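You operate a simulated robot arm through the tools that you are given. There is no shell and no other tool.

Carry out the task below with a simulated robot arm. There is one attempt and no reset: what you move stays moved.

TASK
Take the cable off the wheel and rollers and lay its yellow sleeve in the cradle by the rollers.
Fine: first push the white pipe in, lift the roller lever, turn knob one to LOOSE and raise slider one; leave them so.

Only the result counts: the job must be done as asked and must still hold three seconds after the hand-in. Knocking over, shifting, dropping, spilling or breaking anything else fails it.

THE ROBOT
A 6-joint arm with a two-finger gripper, fixed in place. Base frame: the origin is at the foot of the arm, x ahead of it, y to its left, z up. Readings come in mm, degrees, newtons and seconds.
Its first joint turns from -166.0 to 166.0 degrees. Payload 3.43 kg.
The TCP is the grasp point between the finger pads, 20 mm short of the fingertips. In the tool frame z runs along the fingers and y along their closing line. Largest opening 190 mm; the body of the gripper starts 248 mm behind the TCP.
Orientation is told as [roll, pitch, yaw] about the base's x, y, z axes, in that order, counted from this pose: with the fingers straight down and closing along the base's y, the tool's x points along the base's -x, its y along +y and its z along -z.

THE INTERFACE
- The arm moves only by the tool nudge_tool. Its argument "deltas" is a list of rows, each an object of numbers (a shift or turn left out is 0, a gripper value left out holds the last): "rx", "ry", "rz": the turn, a rotation vector about the tool's x, y, z in degrees; "tx", "ty", "tz": the shift along the tool's x, y, z in mm; "gripper": the gripper command, from -1 (fully open) to 1 (shut), values between in proportion. In form: [{"rx": .., "ry": .., "rz": .., "tx": .., "ty": .., "tz": .., "gripper": ..}, ...]. A call has 1 to 20 rows; each row shifts and turns the commanded pose from where the row before left it, along the tool's axes as they then stand. A row lasts 0.2 s, in which the tool goes at most 50 mm and 8.6 degrees; a call with a longer step from one row to the next is refused whole, and so is a gripper value outside its range. Where a pose cannot be reached the arm comes as near as it can. A force on the tool above 90 N (or 10 N above the force at the start of the call, whichever is more), or a blocked arm, ends the call early, and 0.2 s more pass. Each finger travels about 153 mm/s and halts on what it meets, pressing with about 40 N; the grip force reading is that of the motor and also rises with nothing between the fingers. The clock runs only during rows and for 0.2 s after the last one: add rows that do not move to give the fingers time. It gives the time, the measured TCP pose, the force on the tool (base axes), the opening and the grip force at its end, in the units of the frame above (readings bear some noise), with the torque about the TCP (base axes, N m) and any sound that the robot's microphone picked up.
- Cameras (640 x 400 px; columns grow to the right, rows downward): "scene" is fixed at [226, 499, 1488.1]; the picture's right is [-0.93, -0.36, 0.00], its down [-0.12, 0.31, -0.94] and it looks along [0.34, -0.88, -0.33] (base axes); focal length 321 px, centre (320, 200). "wrist" rides on the gripper at [70, -8, -288] in the tool frame; the picture's right is [0.12, 0.99, 0.00], its down [-0.96, 0.12, -0.25] and it looks along [-0.25, 0.03, 0.97] (tool axes); focal length 261 px, centre (320, 200). There is no depth. A picture from a camera that has moved, and an enlarged one, comes with that camera's place and axes in the base frame and with its lens. The place of the scene camera against the robot may be out by one fixed shift of up to 12 mm in any direction.
- snapshot(camera): a new picture of that camera. The clock stands still meanwhile.
- raise_lower(by): slides the trunk up (or, below 0, down) by that many mm; the arm rides with it, the base frame stays. It gives what a move gives, with no picture.
- enlarge(camera, box): a new picture of the part [left, top, right, bottom] of that camera's present view, enlarged. The clock stands still meanwhile.
- finish_job(): hands the job in; it is judged then, once.

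Nothing tells you positions but the pictures and the camera data. Unless the task says otherwise, let go and move clear before handing in.

The tools are called after "Request:" as name(argument=value, ...) on one line, values as JSON. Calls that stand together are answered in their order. nudge_tool: Moves the arm, as the interface text tells. Its arguments: {"type":"object","properties":{"deltas":{"type":"array"}},"required":["deltas"]} The other tools are called the same way: raise_lower (by) slides the trunk up or down; snapshot (camera) takes a picture; enlarge (camera, box) takes an enlarged picture of a part of a camera's view; finish_job () hands the job in.

At the start:

```text
time: 0.0
eef_pos: [412.4, -612.6, 1359.4]
orientation: [0.0, 0.1, 0.0]
wrist_force: [0.0, 0.8, 0.2]
wrist_torque: [0.01, -0.01, 0.02]
width: 189.8
grip_force: 0.1
trunk travel left (down, up): [-250.0, 190.0]
```

scene: 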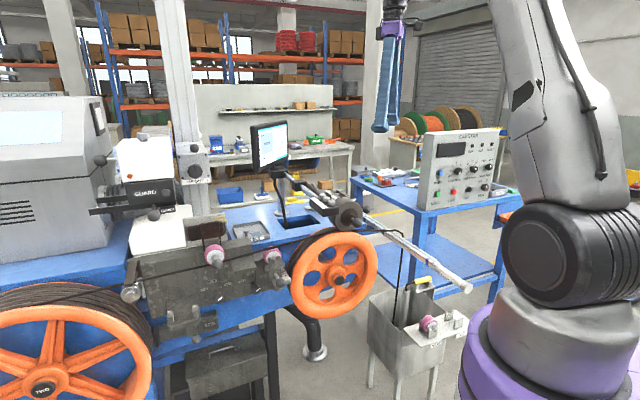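
wrist: 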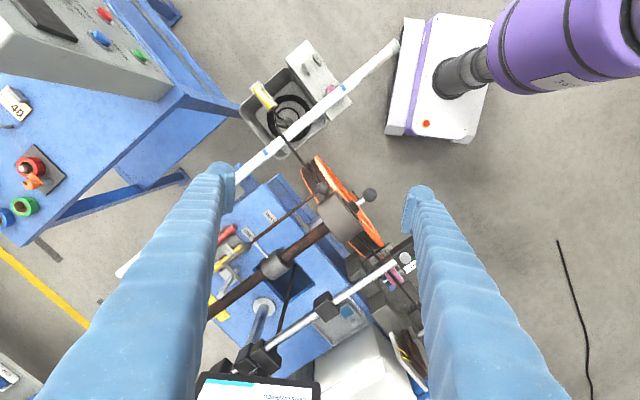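

I see a workshop with an orange wheel, rollers, a white pipe, a control panel with knobs and a metal bin. I'll enlarge the views to identify each item before moving.

Request:
enlarge(camera="scene", box=[120, 200, 300, 312])

Request:
enlarge(camera="scene", box=[270, 170, 480, 301])

Request:
enlarge(camera="scene", box=[400, 115, 520, 215])

Request:
enlarge(camera="scene", box=[350, 260, 480, 370])

Request:
enlarge(camera="wrist", box=[220, 20, 440, 220])

Request:
enlarge(camera="wrist", box=[200, 180, 440, 400])

```text
3.56 times, centred on (210, 256) of scene
camera zoom: at [226.0, 499.0, 1488.1], right [-0.93, -0.36, 0.0], down [-0.12, 0.31, -0.94], along [0.34, -0.88, -0.33], focal length 1142 px, centre (711, 1)
```

zoom: 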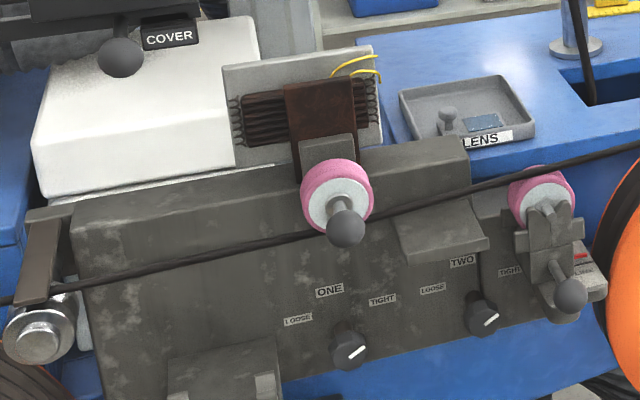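

```text
3.05 times, centred on (375, 236) of scene
camera zoom: at [226.0, 499.0, 1488.1], right [-0.93, -0.36, 0.0], down [-0.12, 0.31, -0.94], along [0.34, -0.88, -0.33], focal length 979 px, centre (152, 92)
```

zoom: 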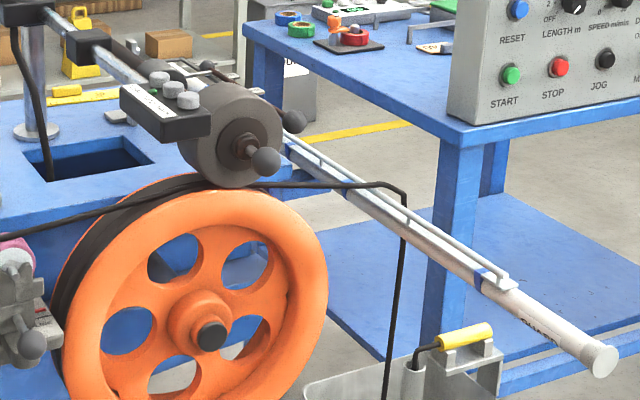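

```text
4.00 times, centred on (460, 165) of scene
camera zoom: at [226.0, 499.0, 1488.1], right [-0.93, -0.36, 0.0], down [-0.12, 0.31, -0.94], along [0.34, -0.88, -0.33], focal length 1284 px, centre (-240, 340)
```

zoom: 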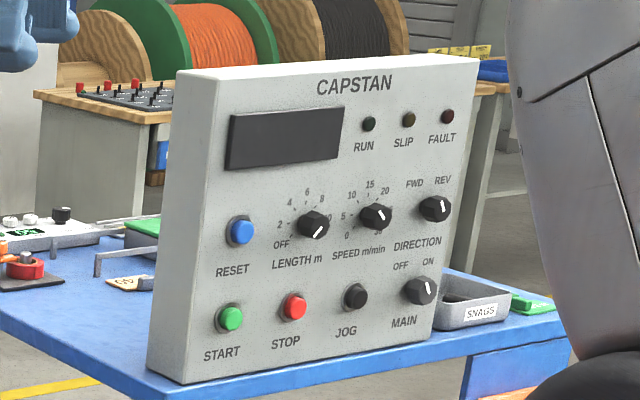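

```text
3.64 times, centred on (415, 315) of scene
camera zoom: at [226.0, 499.0, 1488.1], right [-0.93, -0.36, 0.0], down [-0.12, 0.31, -0.94], along [0.34, -0.88, -0.33], focal length 1168 px, centre (-26, -218)
```

zoom: 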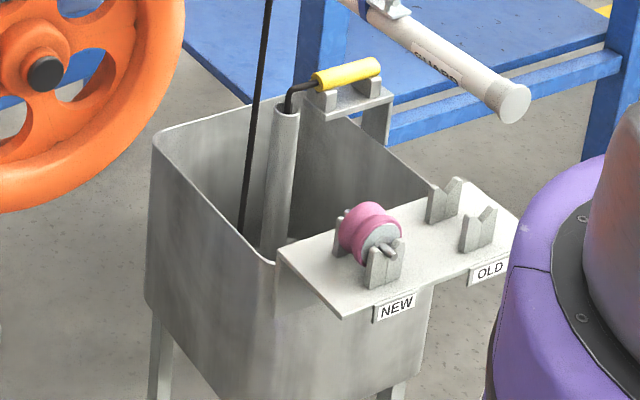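

```text
2.00 times, centred on (330, 120) of wrist
camera zoom: at [341.7, -620.8, 1649.1], right [-0.12, 0.99, 0.0], down [0.96, 0.12, 0.25], along [0.25, 0.03, -0.97], focal length 521 px, centre (300, 360)
```

zoom: 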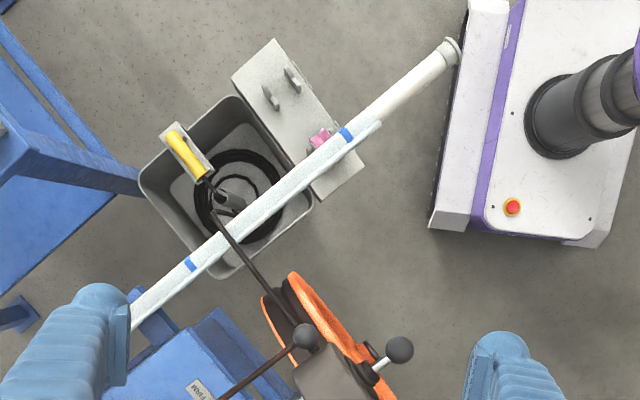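

```text
1.82 times, centred on (320, 290) of wrist
camera zoom: at [341.7, -620.8, 1649.1], right [-0.12, 0.99, 0.0], down [0.96, 0.12, 0.25], along [0.25, 0.03, -0.97], focal length 474 px, centre (320, 36)
```

zoom: 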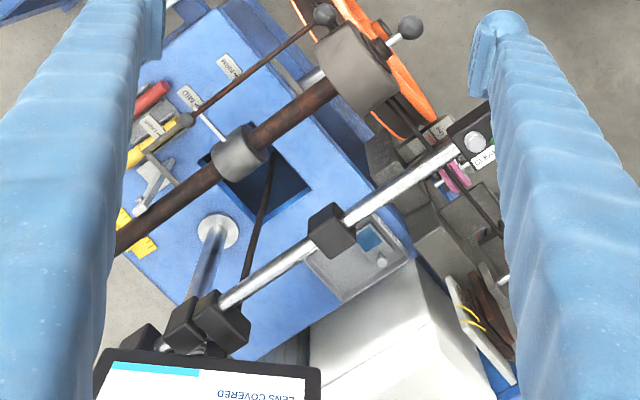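

The yellow sleeve rests in a holder at the bin; there are two pink rollers with knobs ONE and TWO. I'll look closer at the details of each part.

Request:
enlarge(camera="scene", box=[120, 270, 220, 370])

Request:
enlarge(camera="scene", box=[180, 205, 240, 245])

Request:
enlarge(camera="scene", box=[240, 230, 310, 300])

Request:
enlarge(camera="scene", box=[300, 185, 380, 245])

Request:
enlarge(camera="scene", box=[190, 270, 260, 310])

Request:
enlarge(camera="scene", box=[245, 115, 305, 185])

Request:
enlarge(camera="scene", box=[80, 120, 240, 240])

Request:
enlarge(camera="scene", box=[0, 260, 160, 400])

```text
4.00 times, centred on (170, 320) of scene
camera zoom: at [226.0, 499.0, 1488.1], right [-0.93, -0.36, 0.0], down [-0.12, 0.31, -0.94], along [0.34, -0.88, -0.33], focal length 1284 px, centre (920, -280)
```

zoom: 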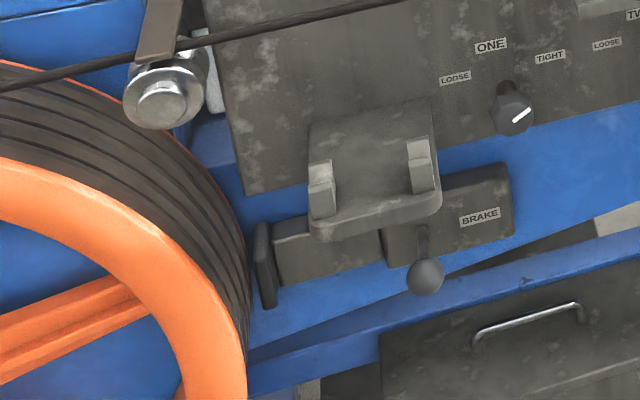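

```text
10.00 times, centred on (210, 225) of scene
camera zoom: at [226.0, 499.0, 1488.1], right [-0.93, -0.36, 0.0], down [-0.12, 0.31, -0.94], along [0.34, -0.88, -0.33], focal length 3211 px, centre (1420, -50)
```

zoom: 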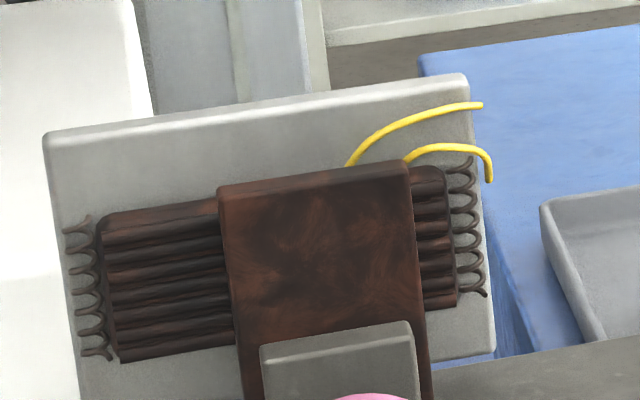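

```text
5.71 times, centred on (275, 265) of scene
camera zoom: at [226.0, 499.0, 1488.1], right [-0.93, -0.36, 0.0], down [-0.12, 0.31, -0.94], along [0.34, -0.88, -0.33], focal length 1835 px, centre (577, -171)
```

zoom: 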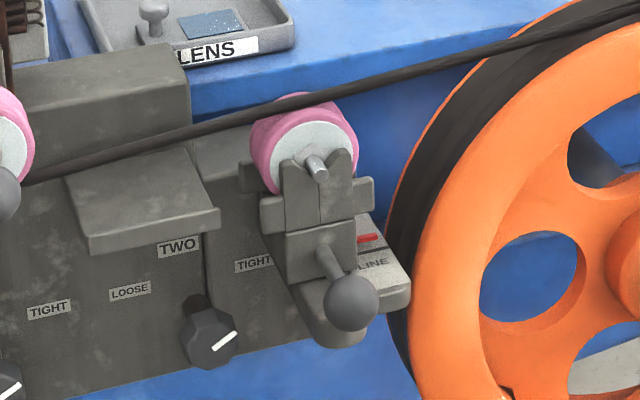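

```text
6.67 times, centred on (340, 215) of scene
camera zoom: at [226.0, 499.0, 1488.1], right [-0.93, -0.36, 0.0], down [-0.12, 0.31, -0.94], along [0.34, -0.88, -0.33], focal length 2141 px, centre (187, 100)
```

zoom: 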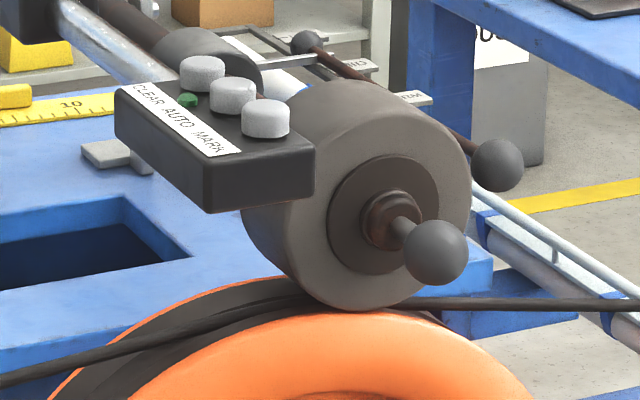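

```text
9.14 times, centred on (225, 290) of scene
camera zoom: at [226.0, 499.0, 1488.1], right [-0.93, -0.36, 0.0], down [-0.12, 0.31, -0.94], along [0.34, -0.88, -0.33], focal length 2936 px, centre (1189, -623)
```

zoom: 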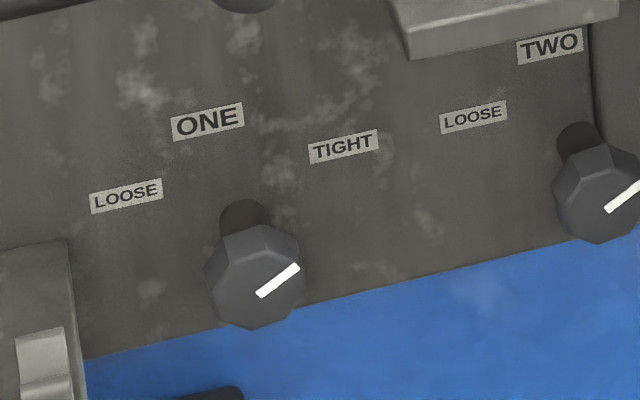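

```text
5.71 times, centred on (275, 150) of scene
camera zoom: at [226.0, 499.0, 1488.1], right [-0.93, -0.36, 0.0], down [-0.12, 0.31, -0.94], along [0.34, -0.88, -0.33], focal length 1835 px, centre (577, 486)
```

zoom: 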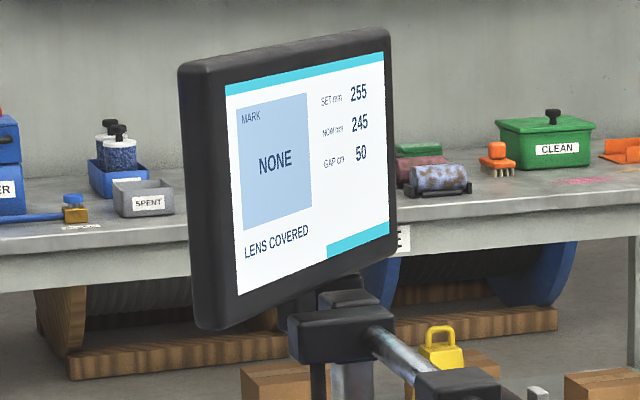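

```text
3.33 times, centred on (160, 180) of scene
camera zoom: at [226.0, 499.0, 1488.1], right [-0.93, -0.36, 0.0], down [-0.12, 0.31, -0.94], along [0.34, -0.88, -0.33], focal length 1070 px, centre (853, 267)
```

zoom: 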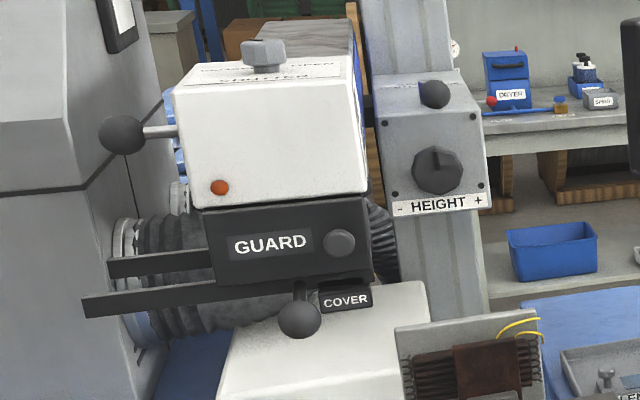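

```text
2.86 times, centred on (80, 330) of scene
camera zoom: at [226.0, 499.0, 1488.1], right [-0.93, -0.36, 0.0], down [-0.12, 0.31, -0.94], along [0.34, -0.88, -0.33], focal length 918 px, centre (1006, -171)
```

zoom: 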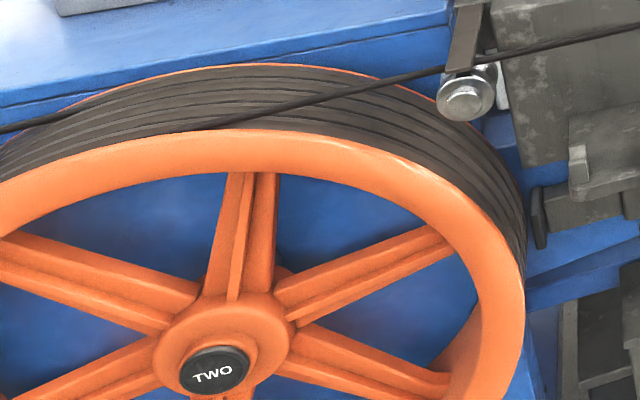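

Triangulating, the pipe's end is near (105, -462, 905), the rollers near (731, -351, 950) and beyond, and the sleeve near (245, -838, 655). I need a few closer looks at the pipe, lever and cable path before moving.

Request:
enlarge(camera="scene", box=[410, 250, 480, 300])

Request:
enlarge(camera="scene", box=[350, 200, 430, 255])

Request:
enlarge(camera="wrist", box=[240, 70, 320, 130])

Request:
enlarge(camera="wrist", box=[230, 150, 400, 260])

Request:
enlarge(camera="wrist", box=[200, 200, 310, 320])

Request:
enlarge(camera="wrist", box=[320, 30, 420, 110])

```text
8.00 times, centred on (445, 275) of scene
camera zoom: at [226.0, 499.0, 1488.1], right [-0.93, -0.36, 0.0], down [-0.12, 0.31, -0.94], along [0.34, -0.88, -0.33], focal length 2569 px, centre (-680, -400)
```

zoom: 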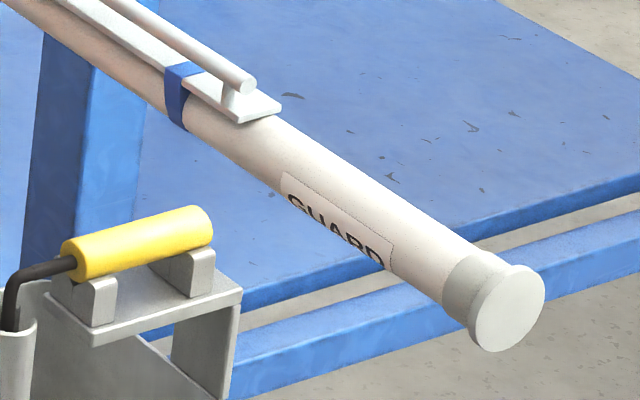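

```text
7.27 times, centred on (390, 228) of scene
camera zoom: at [226.0, 499.0, 1488.1], right [-0.93, -0.36, 0.0], down [-0.12, 0.31, -0.94], along [0.34, -0.88, -0.33], focal length 2335 px, centre (-189, 0)
```

zoom: 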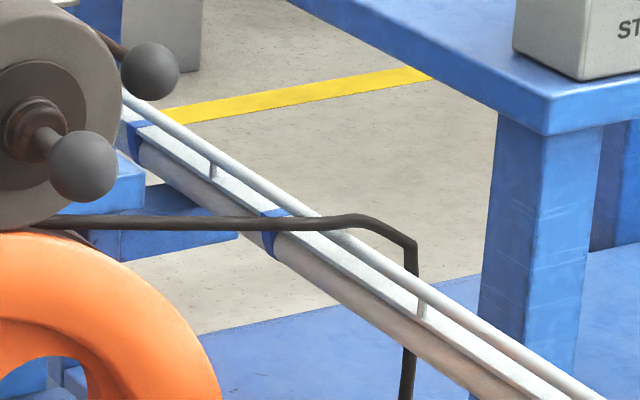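

```text
6.67 times, centred on (280, 100) of wrist
camera zoom: at [341.7, -620.8, 1649.1], right [-0.12, 0.99, 0.0], down [0.96, 0.12, 0.25], along [0.25, 0.03, -0.97], focal length 1738 px, centre (587, 867)
```

zoom: 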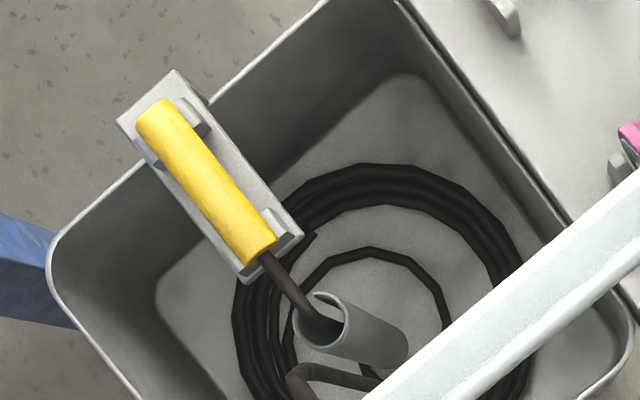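

```text
3.64 times, centred on (315, 205) of wrist
camera zoom: at [341.7, -620.8, 1649.1], right [-0.12, 0.99, 0.0], down [0.96, 0.12, 0.25], along [0.25, 0.03, -0.97], focal length 948 px, centre (338, 182)
```

zoom: 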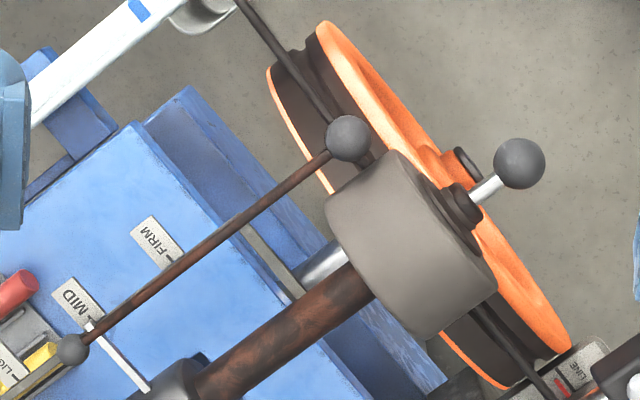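

```text
3.33 times, centred on (255, 260) of wrist
camera zoom: at [341.7, -620.8, 1649.1], right [-0.12, 0.99, 0.0], down [0.96, 0.12, 0.25], along [0.25, 0.03, -0.97], focal length 869 px, centre (537, 0)
```

zoom: 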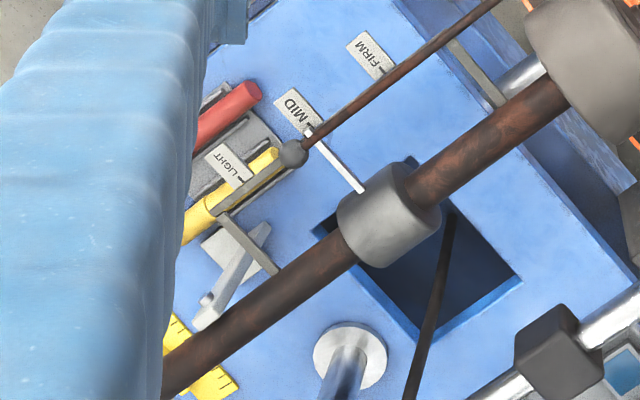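

```text
5.00 times, centred on (370, 70) of wrist
camera zoom: at [341.7, -620.8, 1649.1], right [-0.12, 0.99, 0.0], down [0.96, 0.12, 0.25], along [0.25, 0.03, -0.97], focal length 1303 px, centre (70, 850)
```

zoom: 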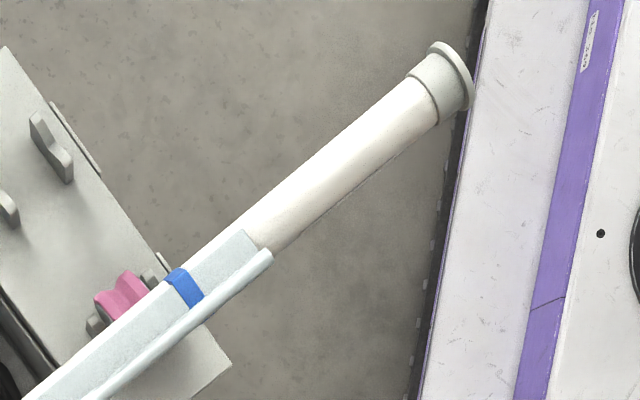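

I want to see how the cable crosses the guard pipe, and the lever's pivot, in more detail.

Request:
enlarge(camera="wrist", box=[255, 110, 311, 145])

Request:
enlarge(camera="scene", box=[370, 205, 420, 245])

Request:
enlarge(camera="scene", box=[270, 150, 370, 220])

Request:
enlarge(camera="scene", box=[190, 225, 250, 265])

```text
11.43 times, centred on (283, 128) of wrist
camera zoom: at [341.7, -620.8, 1649.1], right [-0.12, 0.99, 0.0], down [0.96, 0.12, 0.25], along [0.25, 0.03, -0.97], focal length 2979 px, centre (743, 1029)
```

zoom: 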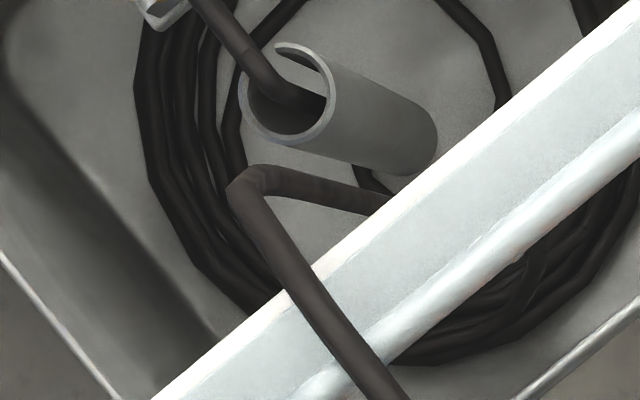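

```text
10.00 times, centred on (395, 225) of scene
camera zoom: at [226.0, 499.0, 1488.1], right [-0.93, -0.36, 0.0], down [-0.12, 0.31, -0.94], along [0.34, -0.88, -0.33], focal length 3211 px, centre (-430, -50)
```

zoom: 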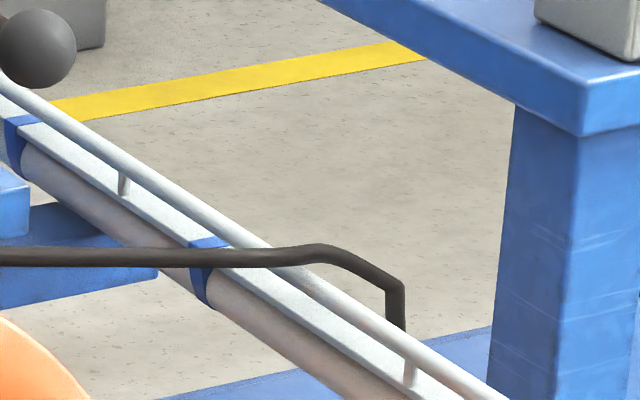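

```text
5.71 times, centred on (320, 185) of scene
camera zoom: at [226.0, 499.0, 1488.1], right [-0.93, -0.36, 0.0], down [-0.12, 0.31, -0.94], along [0.34, -0.88, -0.33], focal length 1835 px, centre (320, 286)
```

zoom: 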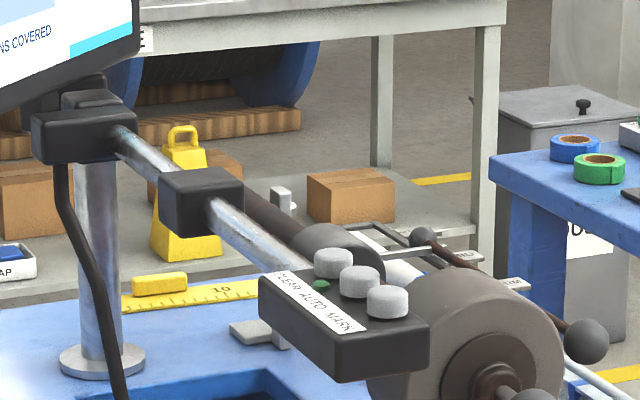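

```text
10.00 times, centred on (220, 245) of scene
camera zoom: at [226.0, 499.0, 1488.1], right [-0.93, -0.36, 0.0], down [-0.12, 0.31, -0.94], along [0.34, -0.88, -0.33], focal length 3211 px, centre (1320, -250)
```

zoom: 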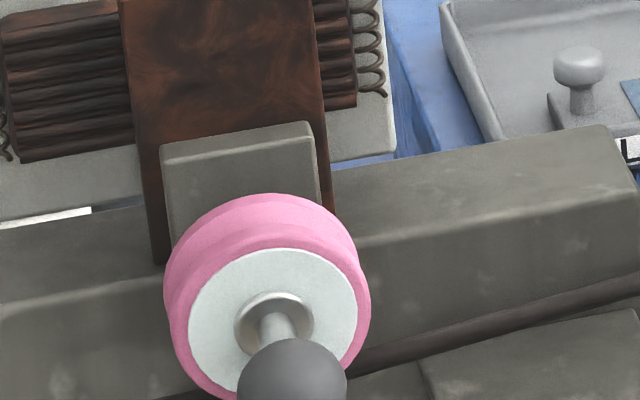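

The cable passes over the GUARD pipe (which slides in along roughly (0.71,-0.70)), and the brown lever carries the grey roller with a front ball. First I'll close the gripper, move above the free end of the pipe and look.

Request:
nudge_tool(deltas=[{"tx": 38, "ty": 20.7, "gripper": 1}, {"tx": 38, "ty": 20.7}, {"tx": 38, "ty": 20.7}, {"tx": 38, "ty": 20.7}, {"tx": 38, "ty": 20.7}, {"tx": 38, "ty": 20.7}, {"tx": 38, "ty": 20.7}, {"tx": 38, "ty": 20.7}, {"tx": 38, "ty": 20.7}, {"rz": 7.5}, {"rz": 7.5}, {"rz": 7.5}, {"rz": 7.5}, {"rz": 7.5}, {"rz": 7.5}, {}])

Request:
snapshot(camera="wrist")

Request:
snapshot(camera="scene")

```text
time: 3.4
eef_pos: [68.2, -425.8, 1360.5]
orientation: [-0.1, -0.1, -45.0]
wrist_force: [-0.3, -0.6, -0.6]
wrist_torque: [-0.01, -0.01, 0.02]
width: 0.1
grip_force: 34.0
trunk travel left (down, up): [-250.0, 190.0]
```

```text
taken
camera wrist: at [13.5, -382.7, 1649.9], right [0.62, 0.79, 0.0], down [0.76, -0.6, 0.25], along [0.19, -0.15, -0.97], focal length 261 px, centre (320, 200)
```

wrist: 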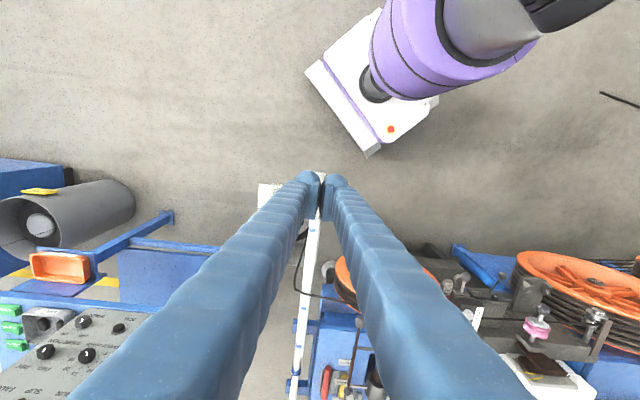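

```text
taken
```

scene: 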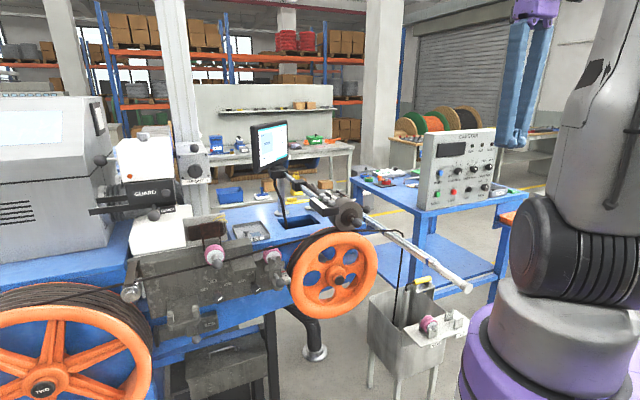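

The pipe's axis lies at about 45°, line q≈-249 (q = (x+y)/√2), end at p≈398 (p = (x-y)/√2), z≈905. I'll come down behind its end and check.

Request:
nudge_tool(deltas=[{"tz": 47, "ty": 1}, {"tz": 47, "ty": 1}, {"tz": 47, "ty": 1}, {"tz": 47}, {"tz": 47}, {"tz": 47}, {"tz": 47}, {"tz": 47}, {"tz": 47}, {"tz": 40}, {}])

Request:
snapshot(camera="wrist")

Request:
snapshot(camera="scene")

Request:
enlarge(camera="scene", box=[420, 230, 520, 310])

```text
time: 5.8
eef_pos: [70.6, -425.4, 897.5]
orientation: [0.0, 0.0, -45.1]
wrist_force: [0.0, -0.2, 0.4]
wrist_torque: [0.08, -0.01, 0.0]
width: 0.0
grip_force: 34.1
trunk travel left (down, up): [-250.0, 190.0]
```

```text
taken
camera wrist: at [16.7, -381.3, 1186.6], right [0.62, 0.79, 0.0], down [0.76, -0.6, 0.25], along [0.19, -0.15, -0.97], focal length 261 px, centre (320, 200)
```

wrist: 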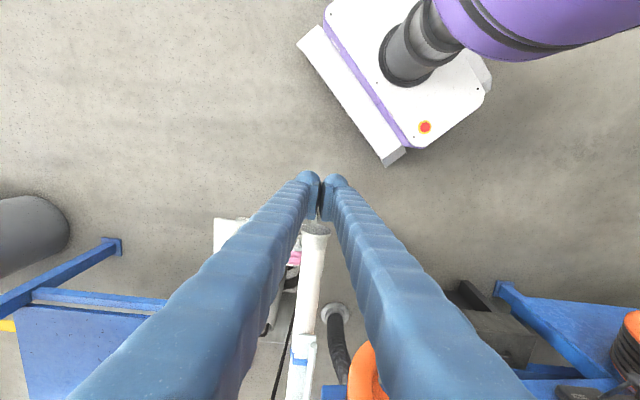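

```text
taken
```

scene: 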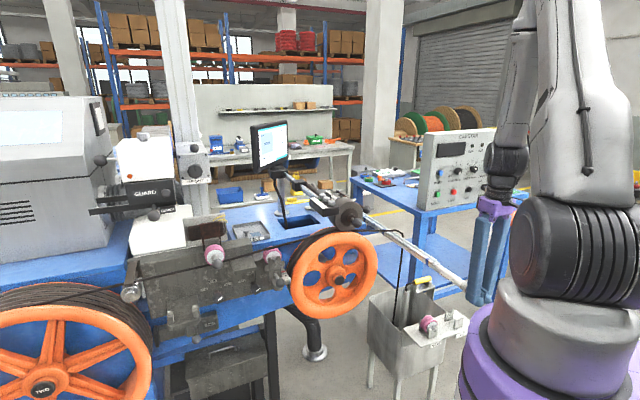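

```text
5.00 times, centred on (470, 270) of scene
camera zoom: at [226.0, 499.0, 1488.1], right [-0.93, -0.36, 0.0], down [-0.12, 0.31, -0.94], along [0.34, -0.88, -0.33], focal length 1606 px, centre (-430, -150)
```

zoom: 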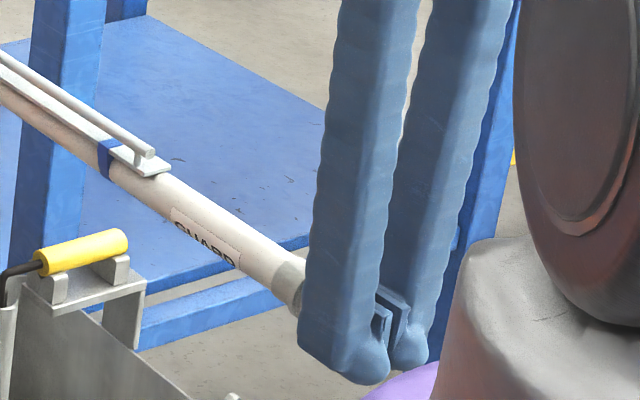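

The fingers stand right behind the pipe's end, aligned with it. I'll push along the pipe axis in small steps.

Request:
nudge_tool(deltas=[{"tx": -10}, {"tx": -10}, {"tx": -10}, {"tx": -10}, {"tx": -10}, {"tx": -10}, {}])

Request:
snapshot(camera="wrist")

Request:
enlarge(camera="scene", box=[350, 180, 520, 310])

```text
time: 7.4
eef_pos: [112.8, -466.6, 897.3]
orientation: [0.0, 0.0, -45.0]
wrist_force: [-0.3, 0.2, 0.8]
wrist_torque: [0.02, 0.0, -0.03]
width: 0.1
grip_force: 34.2
trunk travel left (down, up): [-250.0, 190.0]
```

```text
taken
camera wrist: at [58.6, -422.7, 1186.5], right [0.62, 0.79, 0.0], down [0.76, -0.6, 0.25], along [0.19, -0.15, -0.97], focal length 261 px, centre (320, 200)
```

wrist: 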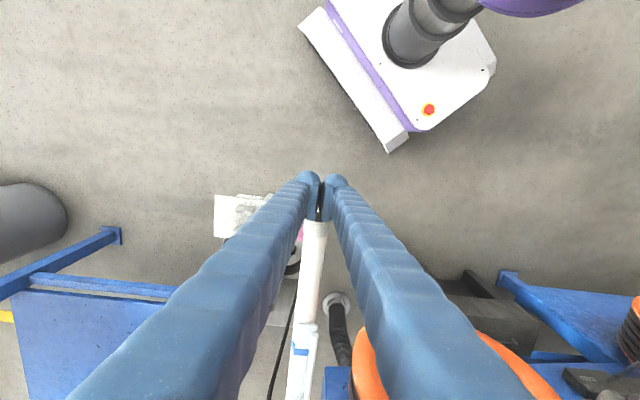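

```text
3.08 times, centred on (435, 245) of scene
camera zoom: at [226.0, 499.0, 1488.1], right [-0.93, -0.36, 0.0], down [-0.12, 0.31, -0.94], along [0.34, -0.88, -0.33], focal length 988 px, centre (-34, 62)
```

zoom: 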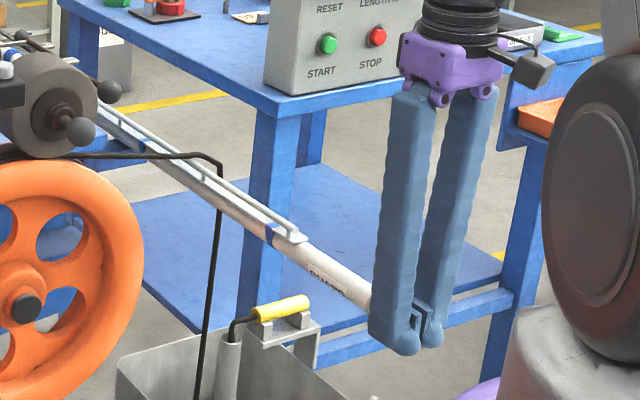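

The pipe seems to slide with little force. I'll push on in stages.

Request:
nudge_tool(deltas=[{"tx": -10}, {"tx": -10}, {"tx": -10}, {"tx": -10}, {"tx": -10}, {"tx": -10}, {}])

Request:
enlarge(camera="scene", box=[350, 180, 520, 310])

Request:
snapshot(camera="wrist")

```text
time: 9.0
eef_pos: [155.0, -510.1, 897.3]
orientation: [0.0, 0.1, -45.0]
wrist_force: [0.1, -0.3, 0.0]
wrist_torque: [-0.03, -0.01, -0.03]
width: 0.0
grip_force: 34.3
trunk travel left (down, up): [-250.0, 190.0]
```

```text
3.08 times, centred on (435, 245) of scene
camera zoom: at [226.0, 499.0, 1488.1], right [-0.93, -0.36, 0.0], down [-0.12, 0.31, -0.94], along [0.34, -0.88, -0.33], focal length 988 px, centre (-34, 62)
```

zoom: 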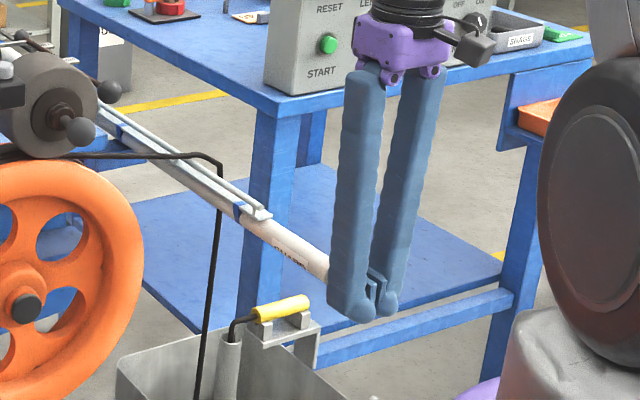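

```text
taken
camera wrist: at [100.2, -465.4, 1186.7], right [0.62, 0.79, 0.0], down [0.76, -0.6, 0.25], along [0.19, -0.15, -0.97], focal length 261 px, centre (320, 200)
```

wrist: 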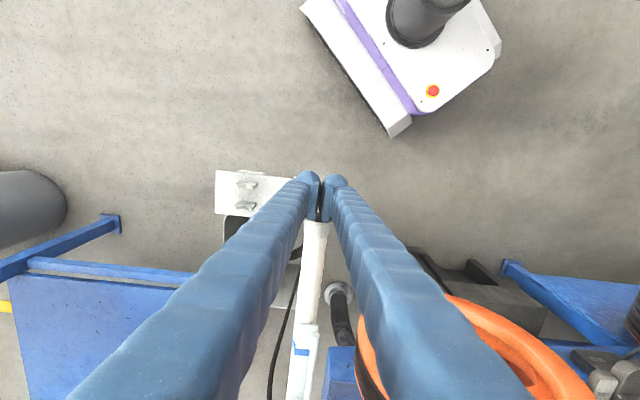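

The guard slides with the push and the cable stays where it is. I'll continue toward its stop.

Request:
nudge_tool(deltas=[{"tx": -12}, {"tx": -12}, {"tx": -12}, {"tx": -12}, {"tx": -12}, {"tx": -12}, {}])

Request:
enlarge(camera="scene", box=[300, 150, 470, 280])

Request:
snapshot(camera="wrist")

```text
time: 10.6
eef_pos: [205.8, -559.7, 898.8]
orientation: [0.0, 0.1, -45.0]
wrist_force: [-0.2, -0.3, 0.6]
wrist_torque: [0.0, 0.02, -0.02]
width: 0.0
grip_force: 34.4
trunk travel left (down, up): [-250.0, 190.0]
```

```text
3.08 times, centred on (385, 215) of scene
camera zoom: at [226.0, 499.0, 1488.1], right [-0.93, -0.36, 0.0], down [-0.12, 0.31, -0.94], along [0.34, -0.88, -0.33], focal length 988 px, centre (120, 154)
```

zoom: 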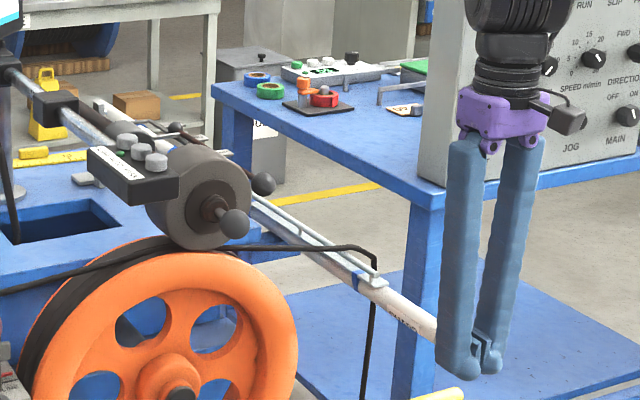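

```text
taken
camera wrist: at [151.1, -516.2, 1188.1], right [0.62, 0.79, 0.0], down [0.76, -0.6, 0.25], along [0.19, -0.15, -0.97], focal length 261 px, centre (320, 200)
```

wrist: 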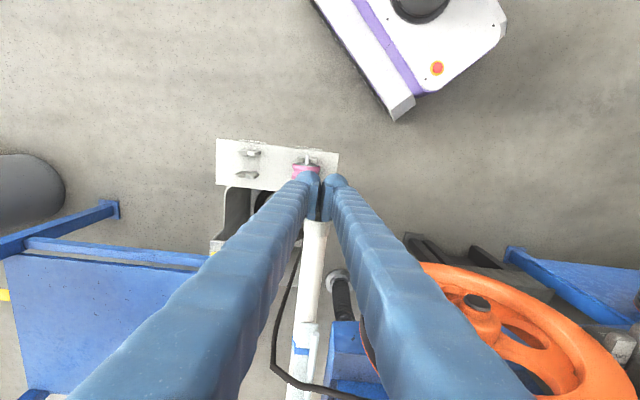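

The guard's rail end is coming up to where the cable crosses. I'll keep pushing carefully.

Request:
nudge_tool(deltas=[{"tx": -10}, {"tx": -10}, {"tx": -10}, {"tx": -10}, {"tx": -10}, {"tx": -10}, {}])

Request:
enlarge(camera="scene", box=[300, 150, 470, 280])

Request:
snapshot(camera="wrist")

```text
time: 12.2
eef_pos: [248.8, -603.5, 898.1]
orientation: [0.0, 0.0, -45.0]
wrist_force: [0.2, -0.2, 0.1]
wrist_torque: [0.01, -0.02, -0.03]
width: 0.0
grip_force: 34.8
trunk travel left (down, up): [-250.0, 190.0]
```

```text
3.08 times, centred on (385, 215) of scene
camera zoom: at [226.0, 499.0, 1488.1], right [-0.93, -0.36, 0.0], down [-0.12, 0.31, -0.94], along [0.34, -0.88, -0.33], focal length 988 px, centre (120, 154)
```

zoom: 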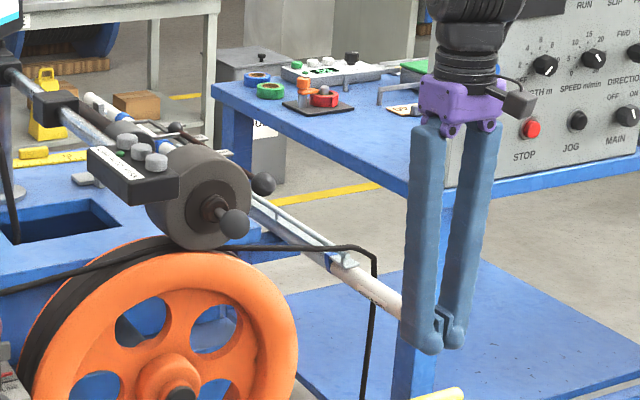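

```text
taken
camera wrist: at [193.6, -559.4, 1187.3], right [0.62, 0.79, 0.0], down [0.76, -0.6, 0.25], along [0.19, -0.15, -0.97], focal length 261 px, centre (320, 200)
```

wrist: 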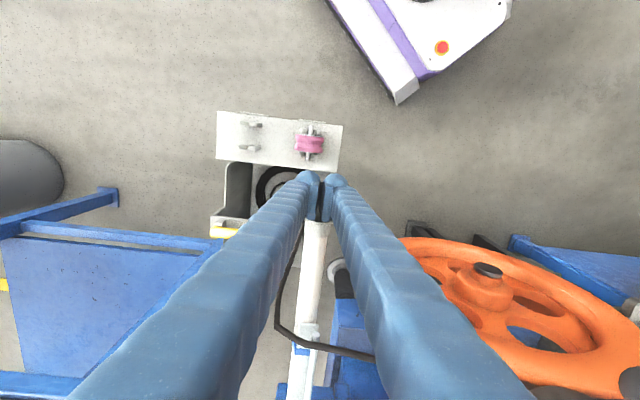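

The rail end has passed under the cable crossing. I'll keep pushing until it stops, watching the cable.

Request:
nudge_tool(deltas=[{"tx": -10}, {"tx": -10}, {"tx": -10}, {"tx": -10}, {"tx": -10}, {}])

Request:
enlarge(camera="scene", box=[300, 150, 470, 280])

Request:
snapshot(camera="wrist")

```text
time: 13.6
eef_pos: [281.6, -634.2, 895.5]
orientation: [0.1, 0.3, -45.0]
wrist_force: [-24.5, 17.2, 0.2]
wrist_torque: [0.03, 0.21, -0.17]
width: 6.1
grip_force: 34.3
trunk travel left (down, up): [-250.0, 190.0]
```

```text
3.08 times, centred on (385, 215) of scene
camera zoom: at [226.0, 499.0, 1488.1], right [-0.93, -0.36, 0.0], down [-0.12, 0.31, -0.94], along [0.34, -0.88, -0.33], focal length 988 px, centre (120, 154)
```

zoom: 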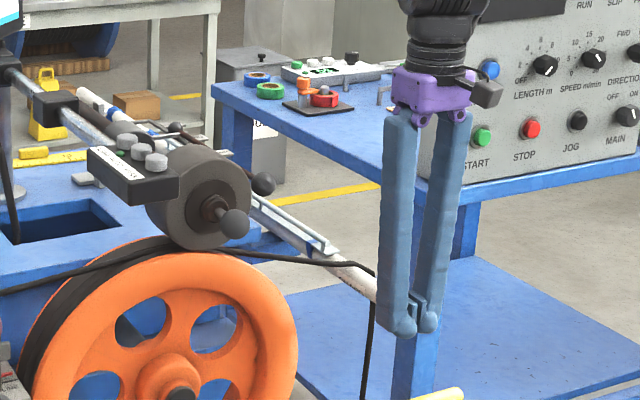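

```text
taken
camera wrist: at [226.7, -591.6, 1185.9], right [0.62, 0.79, 0.0], down [0.76, -0.6, 0.24], along [0.19, -0.15, -0.97], focal length 261 px, centre (320, 200)
```

wrist: 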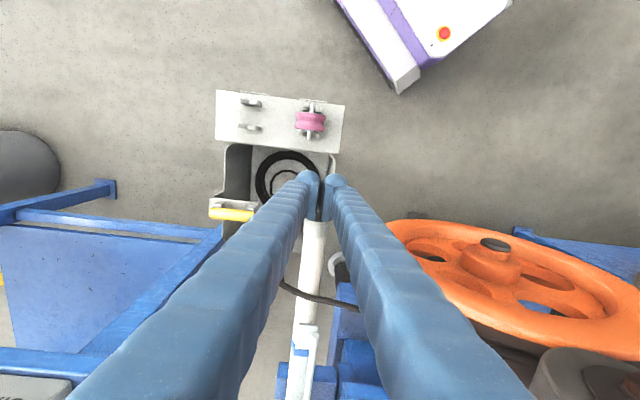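

The push now meets about 30 N and the guard no longer moves freely, so it seems to be at its stop. I'll press slightly more to confirm, then back off.

Request:
nudge_tool(deltas=[{"tx": -4}, {"tx": -4}, {}])

Request:
enlarge(camera="scene", box=[300, 150, 470, 280])

```text
time: 14.4
eef_pos: [280.9, -635.0, 895.4]
orientation: [0.4, 0.8, -45.0]
wrist_force: [-70.2, 35.9, -4.3]
wrist_torque: [0.01, 0.74, -0.69]
width: 6.1
grip_force: 34.2
trunk travel left (down, up): [-250.0, 190.0]
```

```text
3.08 times, centred on (385, 215) of scene
camera zoom: at [226.0, 499.0, 1488.1], right [-0.93, -0.36, 0.0], down [-0.12, 0.31, -0.94], along [0.34, -0.88, -0.33], focal length 988 px, centre (120, 154)
```

zoom: 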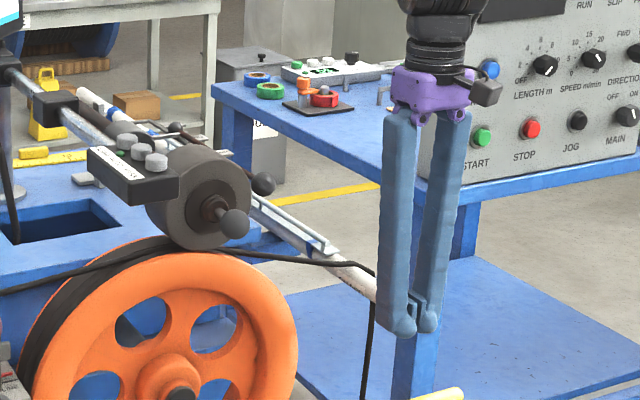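

The pipe is at its stop. I'll back off a little and check that it doesn't come along.

Request:
nudge_tool(deltas=[{"tx": 8}, {"tx": 6, "gripper": 0.7}, {"tx": 6}, {"tx": 10}, {"tx": 15}, {"tx": 15}, {}])

Request:
enlarge(camera="scene", box=[300, 150, 470, 280])

Request:
snapshot(camera="wrist")

```text
time: 16.0
eef_pos: [248.6, -599.9, 898.5]
orientation: [0.1, -0.1, -44.8]
wrist_force: [0.1, 0.7, -0.3]
wrist_torque: [-0.03, 0.04, -0.03]
width: 28.4
grip_force: 0.0
trunk travel left (down, up): [-250.0, 190.0]
```

```text
3.08 times, centred on (385, 215) of scene
camera zoom: at [226.0, 499.0, 1488.1], right [-0.93, -0.36, 0.0], down [-0.12, 0.31, -0.94], along [0.34, -0.88, -0.33], focal length 988 px, centre (120, 154)
```

zoom: 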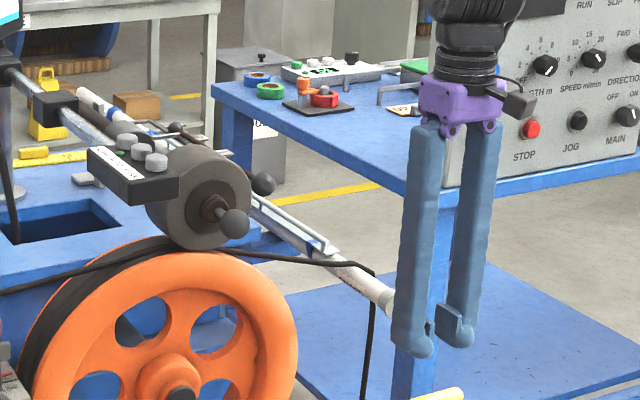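

```text
taken
camera wrist: at [193.5, -556.7, 1187.4], right [0.62, 0.79, 0.0], down [0.76, -0.6, 0.25], along [0.19, -0.15, -0.97], focal length 261 px, centre (320, 200)
```

wrist: 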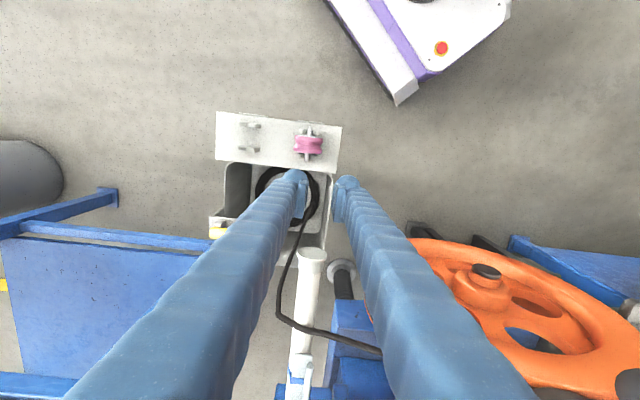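

The pipe is in and stays. Next I'll rise and move above the front ball of the roller lever (near p=675, q=-11, z=1050).

Request:
nudge_tool(deltas=[{"tz": -44, "gripper": 0.2}, {"tz": -44}, {"tz": -44}, {"tz": -44}, {"tz": -44}, {"tz": -44}, {"tz": -44}, {"tz": -44}, {"ty": 40}, {"ty": 40}, {"ty": 40}, {"ty": 40}, {"ty": 40}, {"ty": 37}, {}])

Request:
snapshot(camera="wrist")

Request:
snapshot(camera="scene")

```text
time: 19.2
eef_pos: [416.1, -432.0, 1250.4]
orientation: [0.1, 0.0, -45.0]
wrist_force: [1.1, -0.6, -0.2]
wrist_torque: [-0.05, 0.0, -0.03]
width: 75.9
grip_force: 0.0
trunk travel left (down, up): [-250.0, 190.0]
```

```text
taken
camera wrist: at [360.5, -388.2, 1539.6], right [0.62, 0.79, 0.0], down [0.76, -0.6, 0.25], along [0.19, -0.15, -0.97], focal length 261 px, centre (320, 200)
```

wrist: 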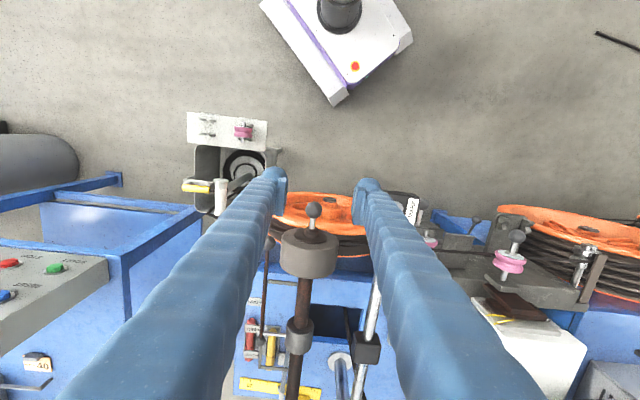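

```text
taken
```

scene: 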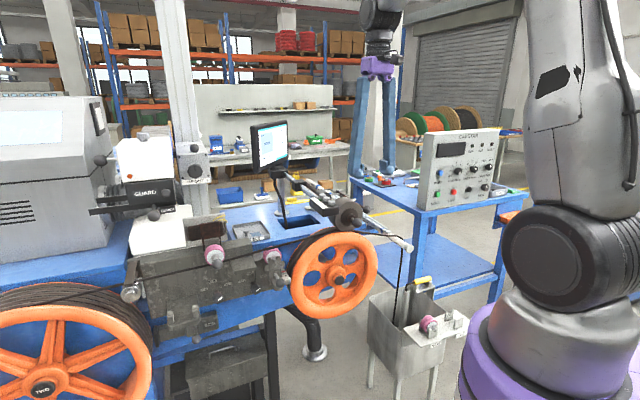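

Good overhead view of the lever, its ball and the rollers. I'll zoom in on them.

Request:
enlarge(camera="wrist", box=[240, 180, 380, 290])

Request:
enlarge(camera="wrist", box=[370, 190, 610, 350])

Request:
enlarge(camera="wrist", box=[240, 280, 390, 400])

Request:
enlarge(camera="wrist", box=[170, 100, 300, 220])

```text
3.64 times, centred on (310, 235) of wrist
camera zoom: at [360.5, -388.2, 1539.6], right [0.62, 0.79, 0.0], down [0.76, -0.6, 0.25], along [0.19, -0.15, -0.97], focal length 948 px, centre (356, 73)
```

zoom: 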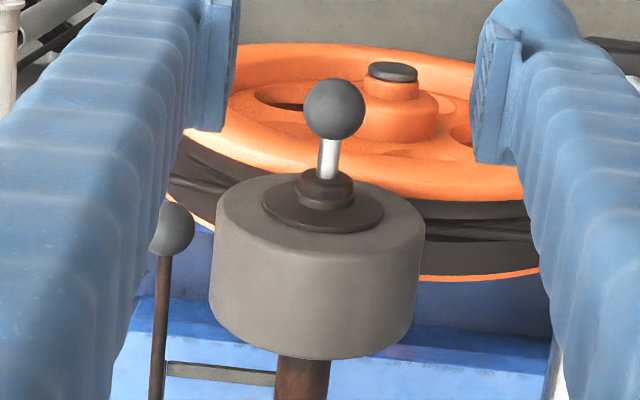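

```text
2.50 times, centred on (490, 270) of wrist
camera zoom: at [360.5, -388.2, 1539.6], right [0.62, 0.79, 0.0], down [0.76, -0.6, 0.25], along [0.19, -0.15, -0.97], focal length 652 px, centre (-105, 25)
```

zoom: 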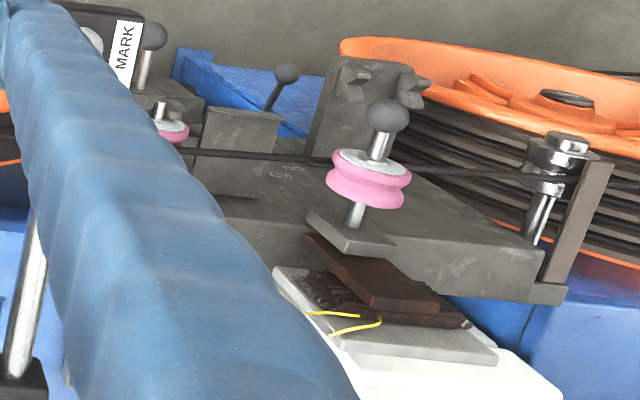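

```text
3.33 times, centred on (315, 340) of wrist
camera zoom: at [360.5, -388.2, 1539.6], right [0.62, 0.79, 0.0], down [0.76, -0.6, 0.25], along [0.19, -0.15, -0.97], focal length 869 px, centre (337, -267)
```

zoom: 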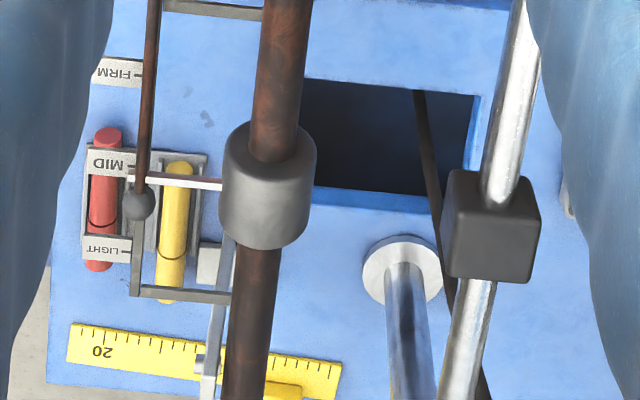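

```text
3.33 times, centred on (235, 160) of wrist
camera zoom: at [360.5, -388.2, 1539.6], right [0.62, 0.79, 0.0], down [0.76, -0.6, 0.25], along [0.19, -0.15, -0.97], focal length 869 px, centre (603, 333)
```

zoom: 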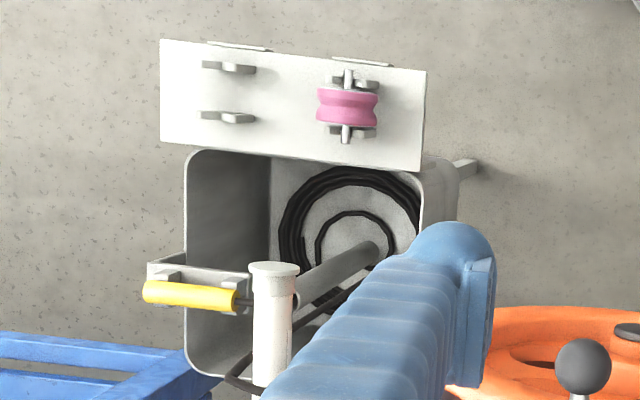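

The lever's ball is at about p=676, q=-13, z=1049, radius 17 mm, clear for the fingers to straddle. I'll go down over it, open about 76 mm.

Request:
nudge_tool(deltas=[{"tx": -39, "ty": -1}, {"tx": -38, "ty": -0.5}, {"tz": 40}, {"tz": 40}, {"tz": 40}, {"tz": 40}, {"tz": 36}, {}])

Request:
snapshot(camera="wrist")

Request:
enlarge(camera="scene", box=[290, 150, 420, 260])

```text
time: 21.0
eef_pos: [467.1, -487.4, 1055.4]
orientation: [-0.1, 0.0, -45.0]
wrist_force: [0.2, -0.6, -0.6]
wrist_torque: [0.04, 0.0, 0.01]
width: 76.0
grip_force: 0.1
trunk travel left (down, up): [-250.0, 190.0]
```

```text
taken
camera wrist: at [412.7, -443.1, 1344.0], right [0.62, 0.79, 0.0], down [0.76, -0.6, 0.25], along [0.19, -0.15, -0.97], focal length 261 px, centre (320, 200)
```

wrist: 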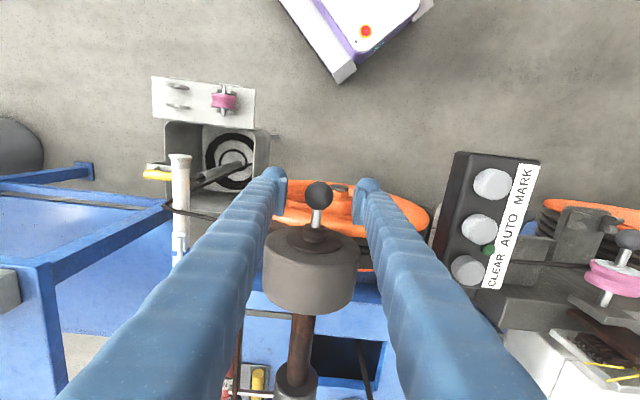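

```text
3.64 times, centred on (355, 205) of scene
camera zoom: at [226.0, 499.0, 1488.1], right [-0.93, -0.36, 0.0], down [-0.12, 0.31, -0.94], along [0.34, -0.88, -0.33], focal length 1168 px, centre (193, 182)
```

zoom: 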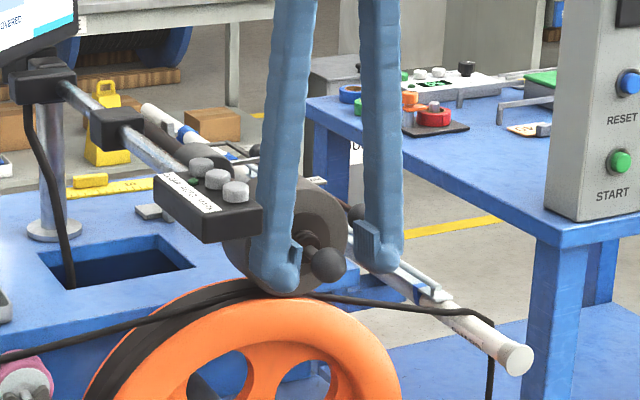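

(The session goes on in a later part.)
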